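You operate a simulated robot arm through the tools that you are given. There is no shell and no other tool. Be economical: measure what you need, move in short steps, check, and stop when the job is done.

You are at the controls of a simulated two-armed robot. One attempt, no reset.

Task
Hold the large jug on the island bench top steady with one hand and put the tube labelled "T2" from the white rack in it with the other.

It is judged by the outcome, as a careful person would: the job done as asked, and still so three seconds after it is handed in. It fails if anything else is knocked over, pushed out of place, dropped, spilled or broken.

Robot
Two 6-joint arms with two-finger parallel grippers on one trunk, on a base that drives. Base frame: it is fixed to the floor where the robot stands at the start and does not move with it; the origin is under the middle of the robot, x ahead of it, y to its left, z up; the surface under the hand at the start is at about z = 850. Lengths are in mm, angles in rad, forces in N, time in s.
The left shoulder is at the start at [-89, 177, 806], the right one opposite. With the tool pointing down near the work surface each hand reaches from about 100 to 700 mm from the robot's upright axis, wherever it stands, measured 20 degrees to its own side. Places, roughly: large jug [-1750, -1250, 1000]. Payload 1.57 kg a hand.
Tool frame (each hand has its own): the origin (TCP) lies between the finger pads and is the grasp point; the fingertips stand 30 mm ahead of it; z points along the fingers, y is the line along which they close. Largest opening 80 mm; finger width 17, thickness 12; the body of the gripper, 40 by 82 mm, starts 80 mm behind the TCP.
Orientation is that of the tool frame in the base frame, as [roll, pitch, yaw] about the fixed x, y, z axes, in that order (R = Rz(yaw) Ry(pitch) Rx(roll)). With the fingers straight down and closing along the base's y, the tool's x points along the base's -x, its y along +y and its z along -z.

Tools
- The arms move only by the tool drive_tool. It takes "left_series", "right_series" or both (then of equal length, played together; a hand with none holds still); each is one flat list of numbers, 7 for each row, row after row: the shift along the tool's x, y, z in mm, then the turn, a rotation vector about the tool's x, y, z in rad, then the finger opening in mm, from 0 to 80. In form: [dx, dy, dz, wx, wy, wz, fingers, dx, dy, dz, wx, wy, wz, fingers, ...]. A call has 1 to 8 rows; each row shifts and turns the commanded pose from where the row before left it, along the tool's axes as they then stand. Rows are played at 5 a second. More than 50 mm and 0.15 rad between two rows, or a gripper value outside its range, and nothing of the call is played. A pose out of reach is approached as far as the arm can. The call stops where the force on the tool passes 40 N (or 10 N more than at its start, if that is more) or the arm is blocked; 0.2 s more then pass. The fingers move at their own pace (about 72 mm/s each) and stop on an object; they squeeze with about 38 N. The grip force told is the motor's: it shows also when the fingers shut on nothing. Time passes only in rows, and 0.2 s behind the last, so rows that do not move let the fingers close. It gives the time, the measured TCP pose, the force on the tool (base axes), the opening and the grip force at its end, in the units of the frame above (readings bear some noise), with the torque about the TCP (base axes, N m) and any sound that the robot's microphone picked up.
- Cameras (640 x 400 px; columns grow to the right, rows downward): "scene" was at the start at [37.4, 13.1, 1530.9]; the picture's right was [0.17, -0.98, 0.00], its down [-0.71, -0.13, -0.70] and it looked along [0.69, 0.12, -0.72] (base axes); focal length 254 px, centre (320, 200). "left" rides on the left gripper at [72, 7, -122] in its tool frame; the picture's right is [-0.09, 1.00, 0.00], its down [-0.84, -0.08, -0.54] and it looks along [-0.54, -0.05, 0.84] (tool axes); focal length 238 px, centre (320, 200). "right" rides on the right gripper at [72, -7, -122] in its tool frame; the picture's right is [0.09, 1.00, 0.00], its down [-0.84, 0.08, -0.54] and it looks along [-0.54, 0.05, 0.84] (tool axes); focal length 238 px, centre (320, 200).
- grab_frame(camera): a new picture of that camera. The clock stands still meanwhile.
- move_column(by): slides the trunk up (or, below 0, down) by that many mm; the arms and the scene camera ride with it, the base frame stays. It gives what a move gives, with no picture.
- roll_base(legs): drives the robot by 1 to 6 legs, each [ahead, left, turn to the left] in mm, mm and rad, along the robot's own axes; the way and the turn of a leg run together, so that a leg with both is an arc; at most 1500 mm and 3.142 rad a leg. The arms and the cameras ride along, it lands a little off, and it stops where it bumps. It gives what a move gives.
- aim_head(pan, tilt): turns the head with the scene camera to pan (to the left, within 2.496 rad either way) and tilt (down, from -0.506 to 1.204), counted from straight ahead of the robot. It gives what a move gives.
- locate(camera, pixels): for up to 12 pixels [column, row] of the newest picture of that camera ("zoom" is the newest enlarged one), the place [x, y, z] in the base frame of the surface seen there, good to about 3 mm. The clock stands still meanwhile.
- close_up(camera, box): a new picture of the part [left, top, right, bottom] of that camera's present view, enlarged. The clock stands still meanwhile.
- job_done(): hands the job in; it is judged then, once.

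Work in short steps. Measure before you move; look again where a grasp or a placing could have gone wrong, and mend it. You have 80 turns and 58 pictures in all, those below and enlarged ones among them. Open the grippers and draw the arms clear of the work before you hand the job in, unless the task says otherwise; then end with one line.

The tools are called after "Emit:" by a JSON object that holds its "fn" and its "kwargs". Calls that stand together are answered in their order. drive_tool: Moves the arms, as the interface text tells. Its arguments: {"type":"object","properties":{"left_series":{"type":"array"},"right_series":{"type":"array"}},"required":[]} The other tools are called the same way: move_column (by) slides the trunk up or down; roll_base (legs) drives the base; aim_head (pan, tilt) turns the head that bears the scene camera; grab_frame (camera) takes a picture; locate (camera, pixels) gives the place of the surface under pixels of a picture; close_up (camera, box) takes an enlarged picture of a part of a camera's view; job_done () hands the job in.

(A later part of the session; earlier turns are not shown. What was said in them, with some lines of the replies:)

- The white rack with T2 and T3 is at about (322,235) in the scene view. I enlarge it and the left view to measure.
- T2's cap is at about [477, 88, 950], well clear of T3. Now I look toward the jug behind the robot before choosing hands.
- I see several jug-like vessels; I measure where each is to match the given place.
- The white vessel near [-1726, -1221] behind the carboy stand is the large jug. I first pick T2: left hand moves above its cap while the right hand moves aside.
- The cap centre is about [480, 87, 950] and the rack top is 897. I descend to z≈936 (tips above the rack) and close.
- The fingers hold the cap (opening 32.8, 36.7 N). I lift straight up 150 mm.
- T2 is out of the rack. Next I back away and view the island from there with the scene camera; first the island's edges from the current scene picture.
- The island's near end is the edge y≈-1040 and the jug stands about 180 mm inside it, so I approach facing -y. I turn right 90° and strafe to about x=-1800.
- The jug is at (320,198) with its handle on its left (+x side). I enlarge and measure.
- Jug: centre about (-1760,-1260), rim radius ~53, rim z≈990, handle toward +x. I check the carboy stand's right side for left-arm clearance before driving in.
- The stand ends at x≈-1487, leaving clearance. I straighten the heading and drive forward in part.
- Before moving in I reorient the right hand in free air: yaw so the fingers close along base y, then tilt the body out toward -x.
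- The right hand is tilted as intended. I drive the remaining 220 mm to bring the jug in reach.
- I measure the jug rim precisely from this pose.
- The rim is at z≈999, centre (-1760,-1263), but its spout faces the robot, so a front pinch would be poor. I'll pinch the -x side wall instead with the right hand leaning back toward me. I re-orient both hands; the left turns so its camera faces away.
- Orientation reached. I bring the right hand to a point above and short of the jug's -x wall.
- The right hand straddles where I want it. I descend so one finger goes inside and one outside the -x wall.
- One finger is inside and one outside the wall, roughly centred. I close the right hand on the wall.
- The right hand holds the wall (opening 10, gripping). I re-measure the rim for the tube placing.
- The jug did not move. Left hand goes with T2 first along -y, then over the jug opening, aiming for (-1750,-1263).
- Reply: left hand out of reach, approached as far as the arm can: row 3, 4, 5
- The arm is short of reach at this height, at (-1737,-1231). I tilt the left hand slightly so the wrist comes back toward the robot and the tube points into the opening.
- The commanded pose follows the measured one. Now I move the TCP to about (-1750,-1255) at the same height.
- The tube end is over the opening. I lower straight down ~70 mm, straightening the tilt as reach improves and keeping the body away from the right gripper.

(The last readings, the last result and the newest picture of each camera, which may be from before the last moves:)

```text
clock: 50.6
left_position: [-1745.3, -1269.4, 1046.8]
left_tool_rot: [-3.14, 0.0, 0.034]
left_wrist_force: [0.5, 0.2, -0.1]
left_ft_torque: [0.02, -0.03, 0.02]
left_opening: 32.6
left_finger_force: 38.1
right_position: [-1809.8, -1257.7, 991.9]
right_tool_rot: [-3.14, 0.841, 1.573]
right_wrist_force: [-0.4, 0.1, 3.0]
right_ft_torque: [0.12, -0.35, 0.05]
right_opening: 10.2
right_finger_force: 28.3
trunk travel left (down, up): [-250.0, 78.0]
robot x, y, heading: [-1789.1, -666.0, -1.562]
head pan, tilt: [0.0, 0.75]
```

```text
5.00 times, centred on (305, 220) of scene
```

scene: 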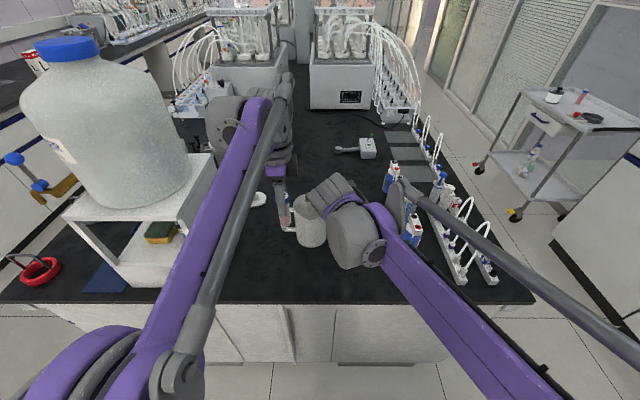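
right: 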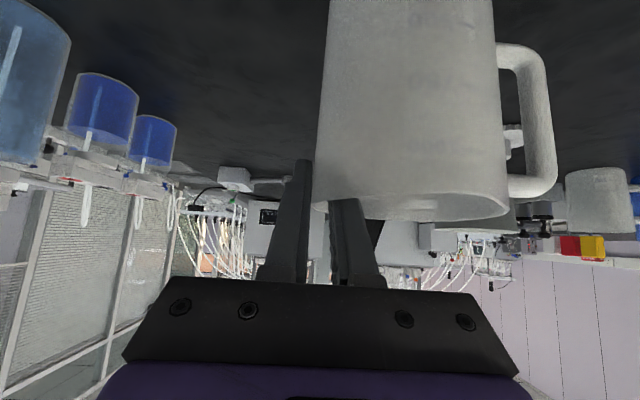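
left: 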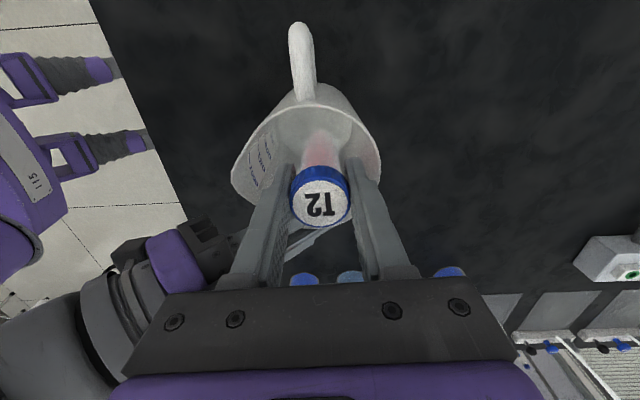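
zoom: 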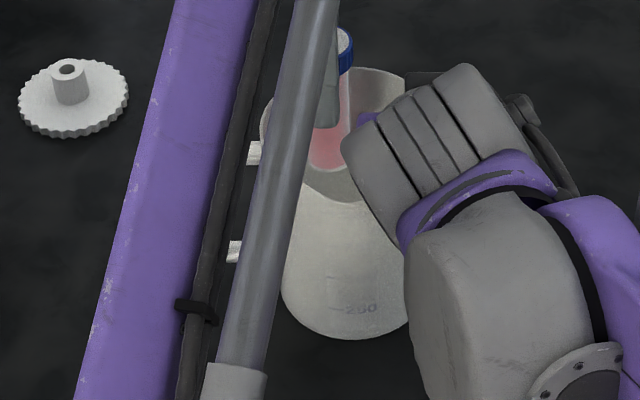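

The tube is entering. I centre to (-1749,-1262) and lower in small steps, watching the force.

Emit:
{"fn": "drive_tool", "kwargs": {"left_series": [-3.5, -7, 0, 0, 0, 0, 15, 0, 0, 25, 0, 0, 0, 15, 0, 0, 25, 0, 0, 0, 15, 0, 0, 20, 0, 0, 0, 15, 0, 0, 0, 0, 0, 0, 15]}}

Emit:
{"fn": "grab_frame", "kwargs": {"camera": "left"}}

Emit:
{"fn": "close_up", "kwargs": {"camera": "scene", "box": [265, 160, 345, 240]}}

```text
clock: 51.8
left_position: [-1750.4, -1263.9, 978.1]
left_tool_rot: [-3.141, 0.0, 0.031]
left_wrist_force: [0.3, 0.0, -0.3]
left_ft_torque: [0.0, -0.01, -0.03]
left_opening: 32.8
left_finger_force: 38.3
right_position: [-1810.2, -1258.1, 991.9]
right_tool_rot: [3.141, 0.839, 1.571]
right_wrist_force: [0.0, 0.9, 3.1]
right_ft_torque: [0.24, -0.34, 0.08]
right_opening: 10.3
right_finger_force: 27.9
trunk travel left (down, up): [-250.0, 78.0]
robot x, y, heading: [-1789.0, -667.0, -1.568]
head pan, tilt: [0.0, 0.75]
```

```text
25 pictures are left
```

left: 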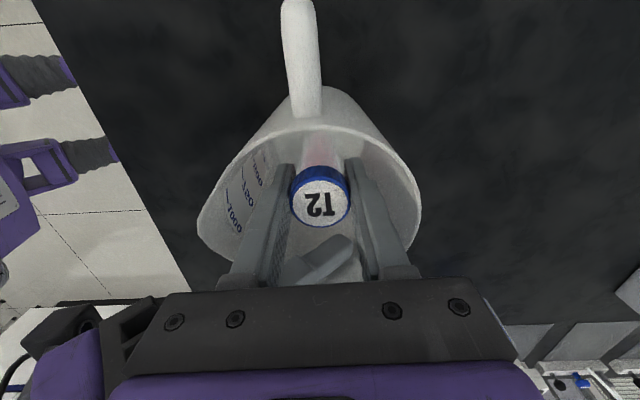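

```text
5.00 times, centred on (305, 200) of scene
```

zoom: 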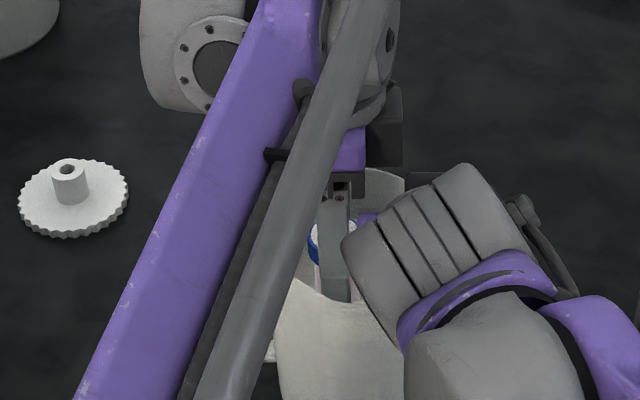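

Well centred, with free space around. I continue down 28 mm gently.

Emit:
{"fn": "drive_tool", "kwargs": {"left_series": [0, 0, 10, 0, 0, 0, 15, 0, 0, 10, 0, 0, 0, 15, 0, 0, 8, 0, 0, 0, 15, 0, 0, 0, 0, 0, 0, 15]}}

```text
clock: 52.8
left_position: [-1749.3, -1262.9, 950.1]
left_tool_rot: [-3.141, 0.001, 0.034]
left_wrist_force: [-0.3, -0.2, -0.1]
left_ft_torque: [0.02, 0.0, 0.0]
left_opening: 33.0
left_finger_force: 37.7
right_position: [-1809.1, -1258.1, 991.8]
right_tool_rot: [3.14, 0.839, 1.572]
right_wrist_force: [0.3, 1.3, 4.4]
right_ft_torque: [0.21, -0.37, 0.07]
right_opening: 10.0
right_finger_force: 28.6
trunk travel left (down, up): [-250.0, 78.0]
robot x, y, heading: [-1786.0, -672.9, -1.568]
head pan, tilt: [0.0, 0.75]
```

No contact yet; a few more millimetres in 3 mm rows.

Emit:
{"fn": "drive_tool", "kwargs": {"left_series": [0, 0, 3, 0, 0, 0, 15, 0, 0, 3, 0, 0, 0, 15, 0, 0, 2, 0, 0, 0, 15, 0, 0, 0, 0, 0, 0, 15]}}

```text
clock: 53.8
left_position: [-1749.8, -1263.9, 940.4]
left_tool_rot: [-3.141, 0.0, 0.032]
left_wrist_force: [-0.2, -0.2, -1.3]
left_ft_torque: [0.0, -0.02, 0.02]
left_opening: 32.8
left_finger_force: 38.1
right_position: [-1808.5, -1257.2, 991.5]
right_tool_rot: [3.141, 0.839, 1.573]
right_wrist_force: [-0.8, -0.3, 4.1]
right_ft_torque: [0.22, -0.32, 0.06]
right_opening: 9.9
right_finger_force: 27.4
trunk travel left (down, up): [-250.0, 78.0]
robot x, y, heading: [-1787.3, -668.9, -1.567]
head pan, tilt: [0.0, 0.75]
```

The tube must be within a few mm of the bottom. I open modestly to 46 mm, so the fingers stay clear of the jug's wall.

Emit:
{"fn": "drive_tool", "kwargs": {"left_series": [0, 0, 0, 0, 0, 0, 40, 0, 0, 0, 0, 0, 0, 46, 0, 0, 0, 0, 0, 0, 46, 0, 0, 0, 0, 0, 0, 46]}}

Emit:
{"fn": "grab_frame", "kwargs": {"camera": "left"}}

```text
clock: 54.8
left_position: [-1749.9, -1263.2, 940.7]
left_tool_rot: [-3.141, 0.0, 0.032]
left_wrist_force: [0.0, 0.3, 1.0]
left_ft_torque: [0.0, -0.01, -0.03]
left_opening: 45.8
left_finger_force: 0.0
right_position: [-1807.9, -1259.1, 991.6]
right_tool_rot: [-3.141, 0.838, 1.573]
right_wrist_force: [0.0, 0.3, 4.1]
right_ft_torque: [0.22, -0.31, 0.04]
right_opening: 10.1
right_finger_force: 28.5
trunk travel left (down, up): [-250.0, 78.0]
robot x, y, heading: [-1787.4, -664.4, -1.572]
head pan, tilt: [0.0, 0.75]
```

```text
23 pictures are left
```

left: 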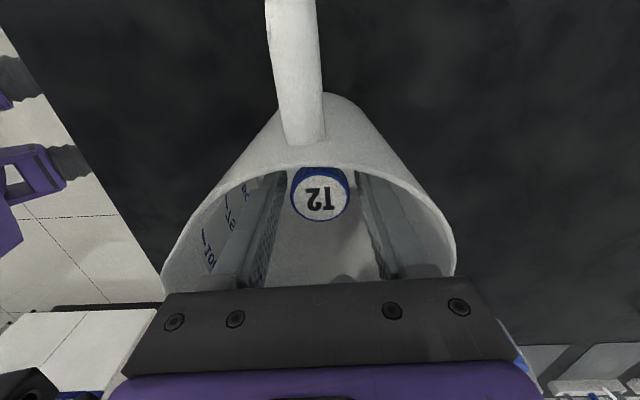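

The tube is released and stands between the fingers. I lift the left hand straight up out of the jug.

Emit:
{"fn": "drive_tool", "kwargs": {"left_series": [0, 0, -15, 0, 0, 0, 46, 0, 0, -20, 0, 0, 0, 46, 0, 0, -25, 0, 0, 0, 46, 0, 0, -30, 0, 0, 0, 46, 0, 0, 0, 0, 0, 0, 46]}}

Emit:
{"fn": "grab_frame", "kwargs": {"camera": "left"}}

```text
clock: 56.0
left_position: [-1749.5, -1261.0, 1032.8]
left_tool_rot: [3.141, 0.0, 0.033]
left_wrist_force: [0.0, 0.5, 0.1]
left_ft_torque: [0.02, 0.03, 0.03]
left_opening: 45.9
left_finger_force: 0.0
right_position: [-1808.1, -1257.5, 991.0]
right_tool_rot: [3.141, 0.841, 1.572]
right_wrist_force: [0.0, 0.0, 3.4]
right_ft_torque: [0.2, -0.33, 0.04]
right_opening: 10.1
right_finger_force: 28.4
trunk travel left (down, up): [-250.0, 78.0]
robot x, y, heading: [-1785.3, -667.8, -1.568]
head pan, tilt: [0.0, 0.75]
```

```text
22 pictures are left
```

left: 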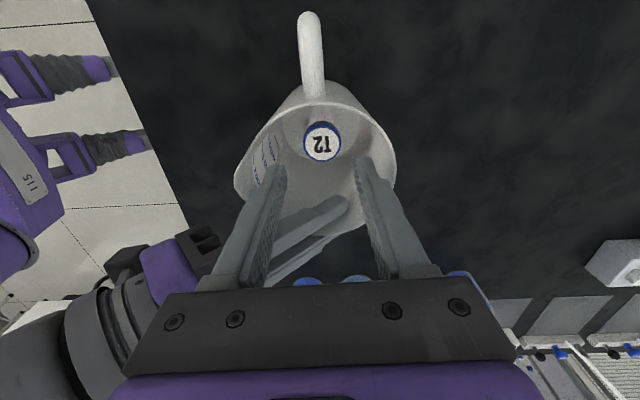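

T2 stands in the jug. I raise the left hand, move it +x away from the right gripper, then back toward the robot.

Emit:
{"fn": "drive_tool", "kwargs": {"left_series": [0, 0, -25, 0, 0, 0, 46, 30, 0, -15, 0, 0, 0, 46, 35, 0, 0, 0, 0, 0, 46, 0, -40, 0, 0, 0, 0, 46, 0, -40, 0, 0, 0, 0, 46, 0, -40, 0, 0, 0, 0, 46, 0, -40, 0, 0, 0, 0, 46]}}

Emit:
{"fn": "drive_tool", "kwargs": {"right_series": [0, 0, 0, 0, 0, 0, 12, 0, 0, 0, 0, 0, 0, 25, 0, 0, 0, 0, 0, 0, 45, 0, 0, 0, 0, 0, 0, 60, 0, 0, 0, 0, 0, 0, 60]}}

Emit:
{"fn": "grab_frame", "kwargs": {"camera": "right"}}

Emit:
{"fn": "grab_frame", "kwargs": {"camera": "scene"}}

```text
clock: 57.6
left_position: [-1702.5, -1209.4, 1101.7]
left_tool_rot: [-3.14, 0.0, 0.034]
left_wrist_force: [-0.1, 0.4, -0.7]
left_ft_torque: [-0.03, 0.01, -0.03]
left_opening: 45.9
left_finger_force: 0.0
left hand out of reach, approached as far as the arm can: row 5, 6, 7
right_position: [-1807.2, -1258.2, 991.9]
right_tool_rot: [-3.141, 0.841, 1.574]
right_wrist_force: [-1.2, 0.2, 4.7]
right_ft_torque: [0.25, -0.4, 0.08]
right_opening: 9.9
right_finger_force: 28.2
trunk travel left (down, up): [-250.0, 78.0]
robot x, y, heading: [-1789.4, -669.4, -1.577]
head pan, tilt: [0.0, 0.75]
```

```text
clock: 58.8
left_position: [-1702.2, -1210.6, 1101.0]
left_tool_rot: [-3.14, 0.001, 0.035]
left_wrist_force: [-1.0, 0.2, -0.2]
left_ft_torque: [0.01, 0.0, -0.03]
left_opening: 46.2
left_finger_force: 0.1
right_position: [-1807.0, -1257.0, 991.9]
right_tool_rot: [-3.141, 0.84, 1.574]
right_wrist_force: [0.3, 0.3, 0.0]
right_ft_torque: [0.02, 0.0, 0.03]
right_opening: 59.9
right_finger_force: 0.1
trunk travel left (down, up): [-250.0, 78.0]
robot x, y, heading: [-1789.1, -668.7, -1.57]
head pan, tilt: [0.0, 0.75]
```

```text
21 pictures are left
```

right: 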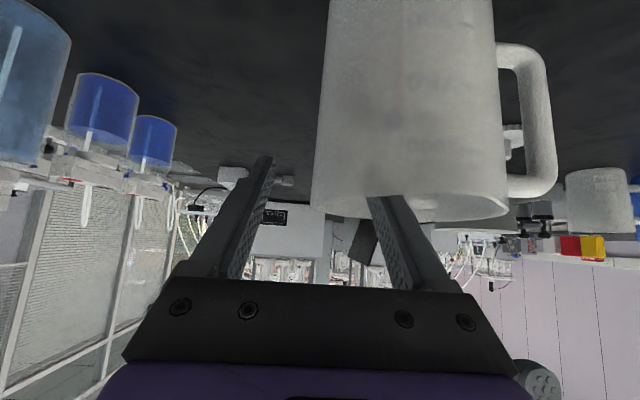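

```text
20 pictures are left
```

scene: 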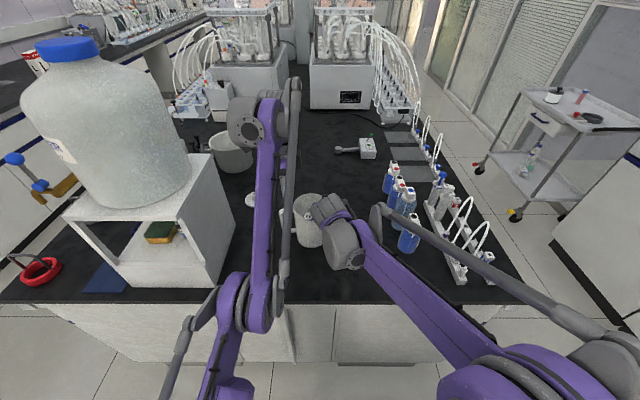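

The jug stands freely after release. I withdraw the right hand along its entry path.

Emit:
{"fn": "drive_tool", "kwargs": {"right_series": [-8.2, 0, -26.8, 0, 0, 0, 60, -8.2, 0, -26.8, 0, 0, 0, 60, -8.2, 0, -26.8, 0, 0, 0, 60, -8.2, 0, -26.8, 0, 0, 0, 60, 0, -35, -10, 0, 0, 0, 60, 0, -35, -10, 0, 0, 0, 60, 0, -35, -10, 0, 0, 0, 60]}}

Emit:
{"fn": "close_up", "kwargs": {"camera": "scene", "box": [240, 160, 400, 260]}}

```text
clock: 60.4
left_position: [-1701.0, -1209.1, 1100.8]
left_tool_rot: [-3.141, -0.001, 0.033]
left_wrist_force: [-0.5, 0.3, 0.0]
left_ft_torque: [-0.01, -0.04, -0.01]
left_opening: 46.0
left_finger_force: 0.0
right_position: [-1914.5, -1179.6, 1110.5]
right_tool_rot: [3.139, 0.841, 1.573]
right_wrist_force: [-0.3, -0.6, -0.2]
right_ft_torque: [0.0, 0.0, 0.03]
right_opening: 59.9
right_finger_force: 0.0
trunk travel left (down, up): [-250.0, 78.0]
robot x, y, heading: [-1786.6, -668.6, -1.563]
head pan, tilt: [0.0, 0.75]
```

```text
4.00 times, centred on (320, 210) of scene
```

zoom: 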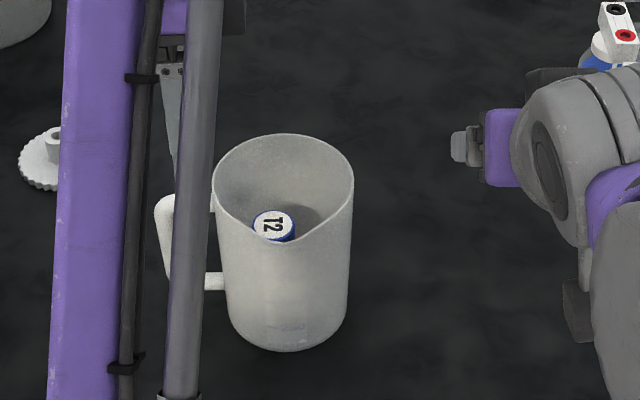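

T2 is in the jug and both hands are clear of it. I back the base away straight to draw the arms clear.

Emit:
{"fn": "roll_base", "kwargs": {"legs": [[-350, 0, 0]]}}

Emit:
{"fn": "grab_frame", "kwargs": {"camera": "scene"}}

```text
clock: 62.7
left_position: [-1705.8, -856.3, 1101.7]
left_tool_rot: [-3.14, -0.001, 0.027]
left_wrist_force: [-1.4, 0.5, 0.0]
left_ft_torque: [-0.02, -0.02, -0.02]
left_opening: 46.3
left_finger_force: 0.1
right_position: [-1916.1, -825.4, 1110.4]
right_tool_rot: [3.141, 0.84, 1.571]
right_wrist_force: [0.0, -0.2, 0.0]
right_ft_torque: [0.0, -0.01, -0.01]
right_opening: 59.9
right_finger_force: 0.0
trunk travel left (down, up): [-250.0, 78.0]
robot x, y, heading: [-1787.2, -317.3, -1.571]
head pan, tilt: [0.0, 0.75]
```

```text
18 pictures are left
```

scene: 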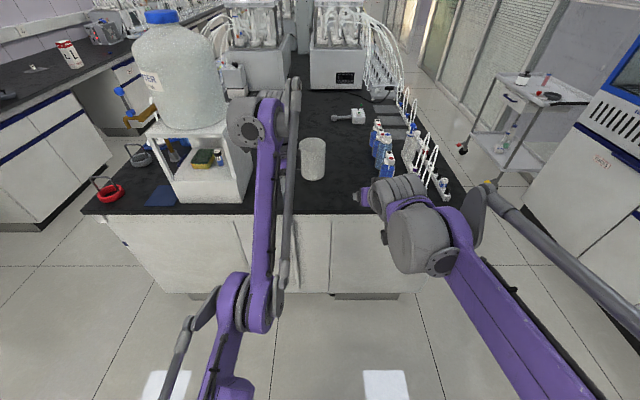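

The jug stands upright in place with the tube inside; everything else looks undisturbed and the arms are clear, with the grippers open. I hand in.

Emit:
{"fn": "job_done", "kwargs": {}}

```text
The job is handed in.
```

T2 is standing in the large jug. The right hand held the jug steady while the left put the tube in, and both arms are now open and clear of the bench.
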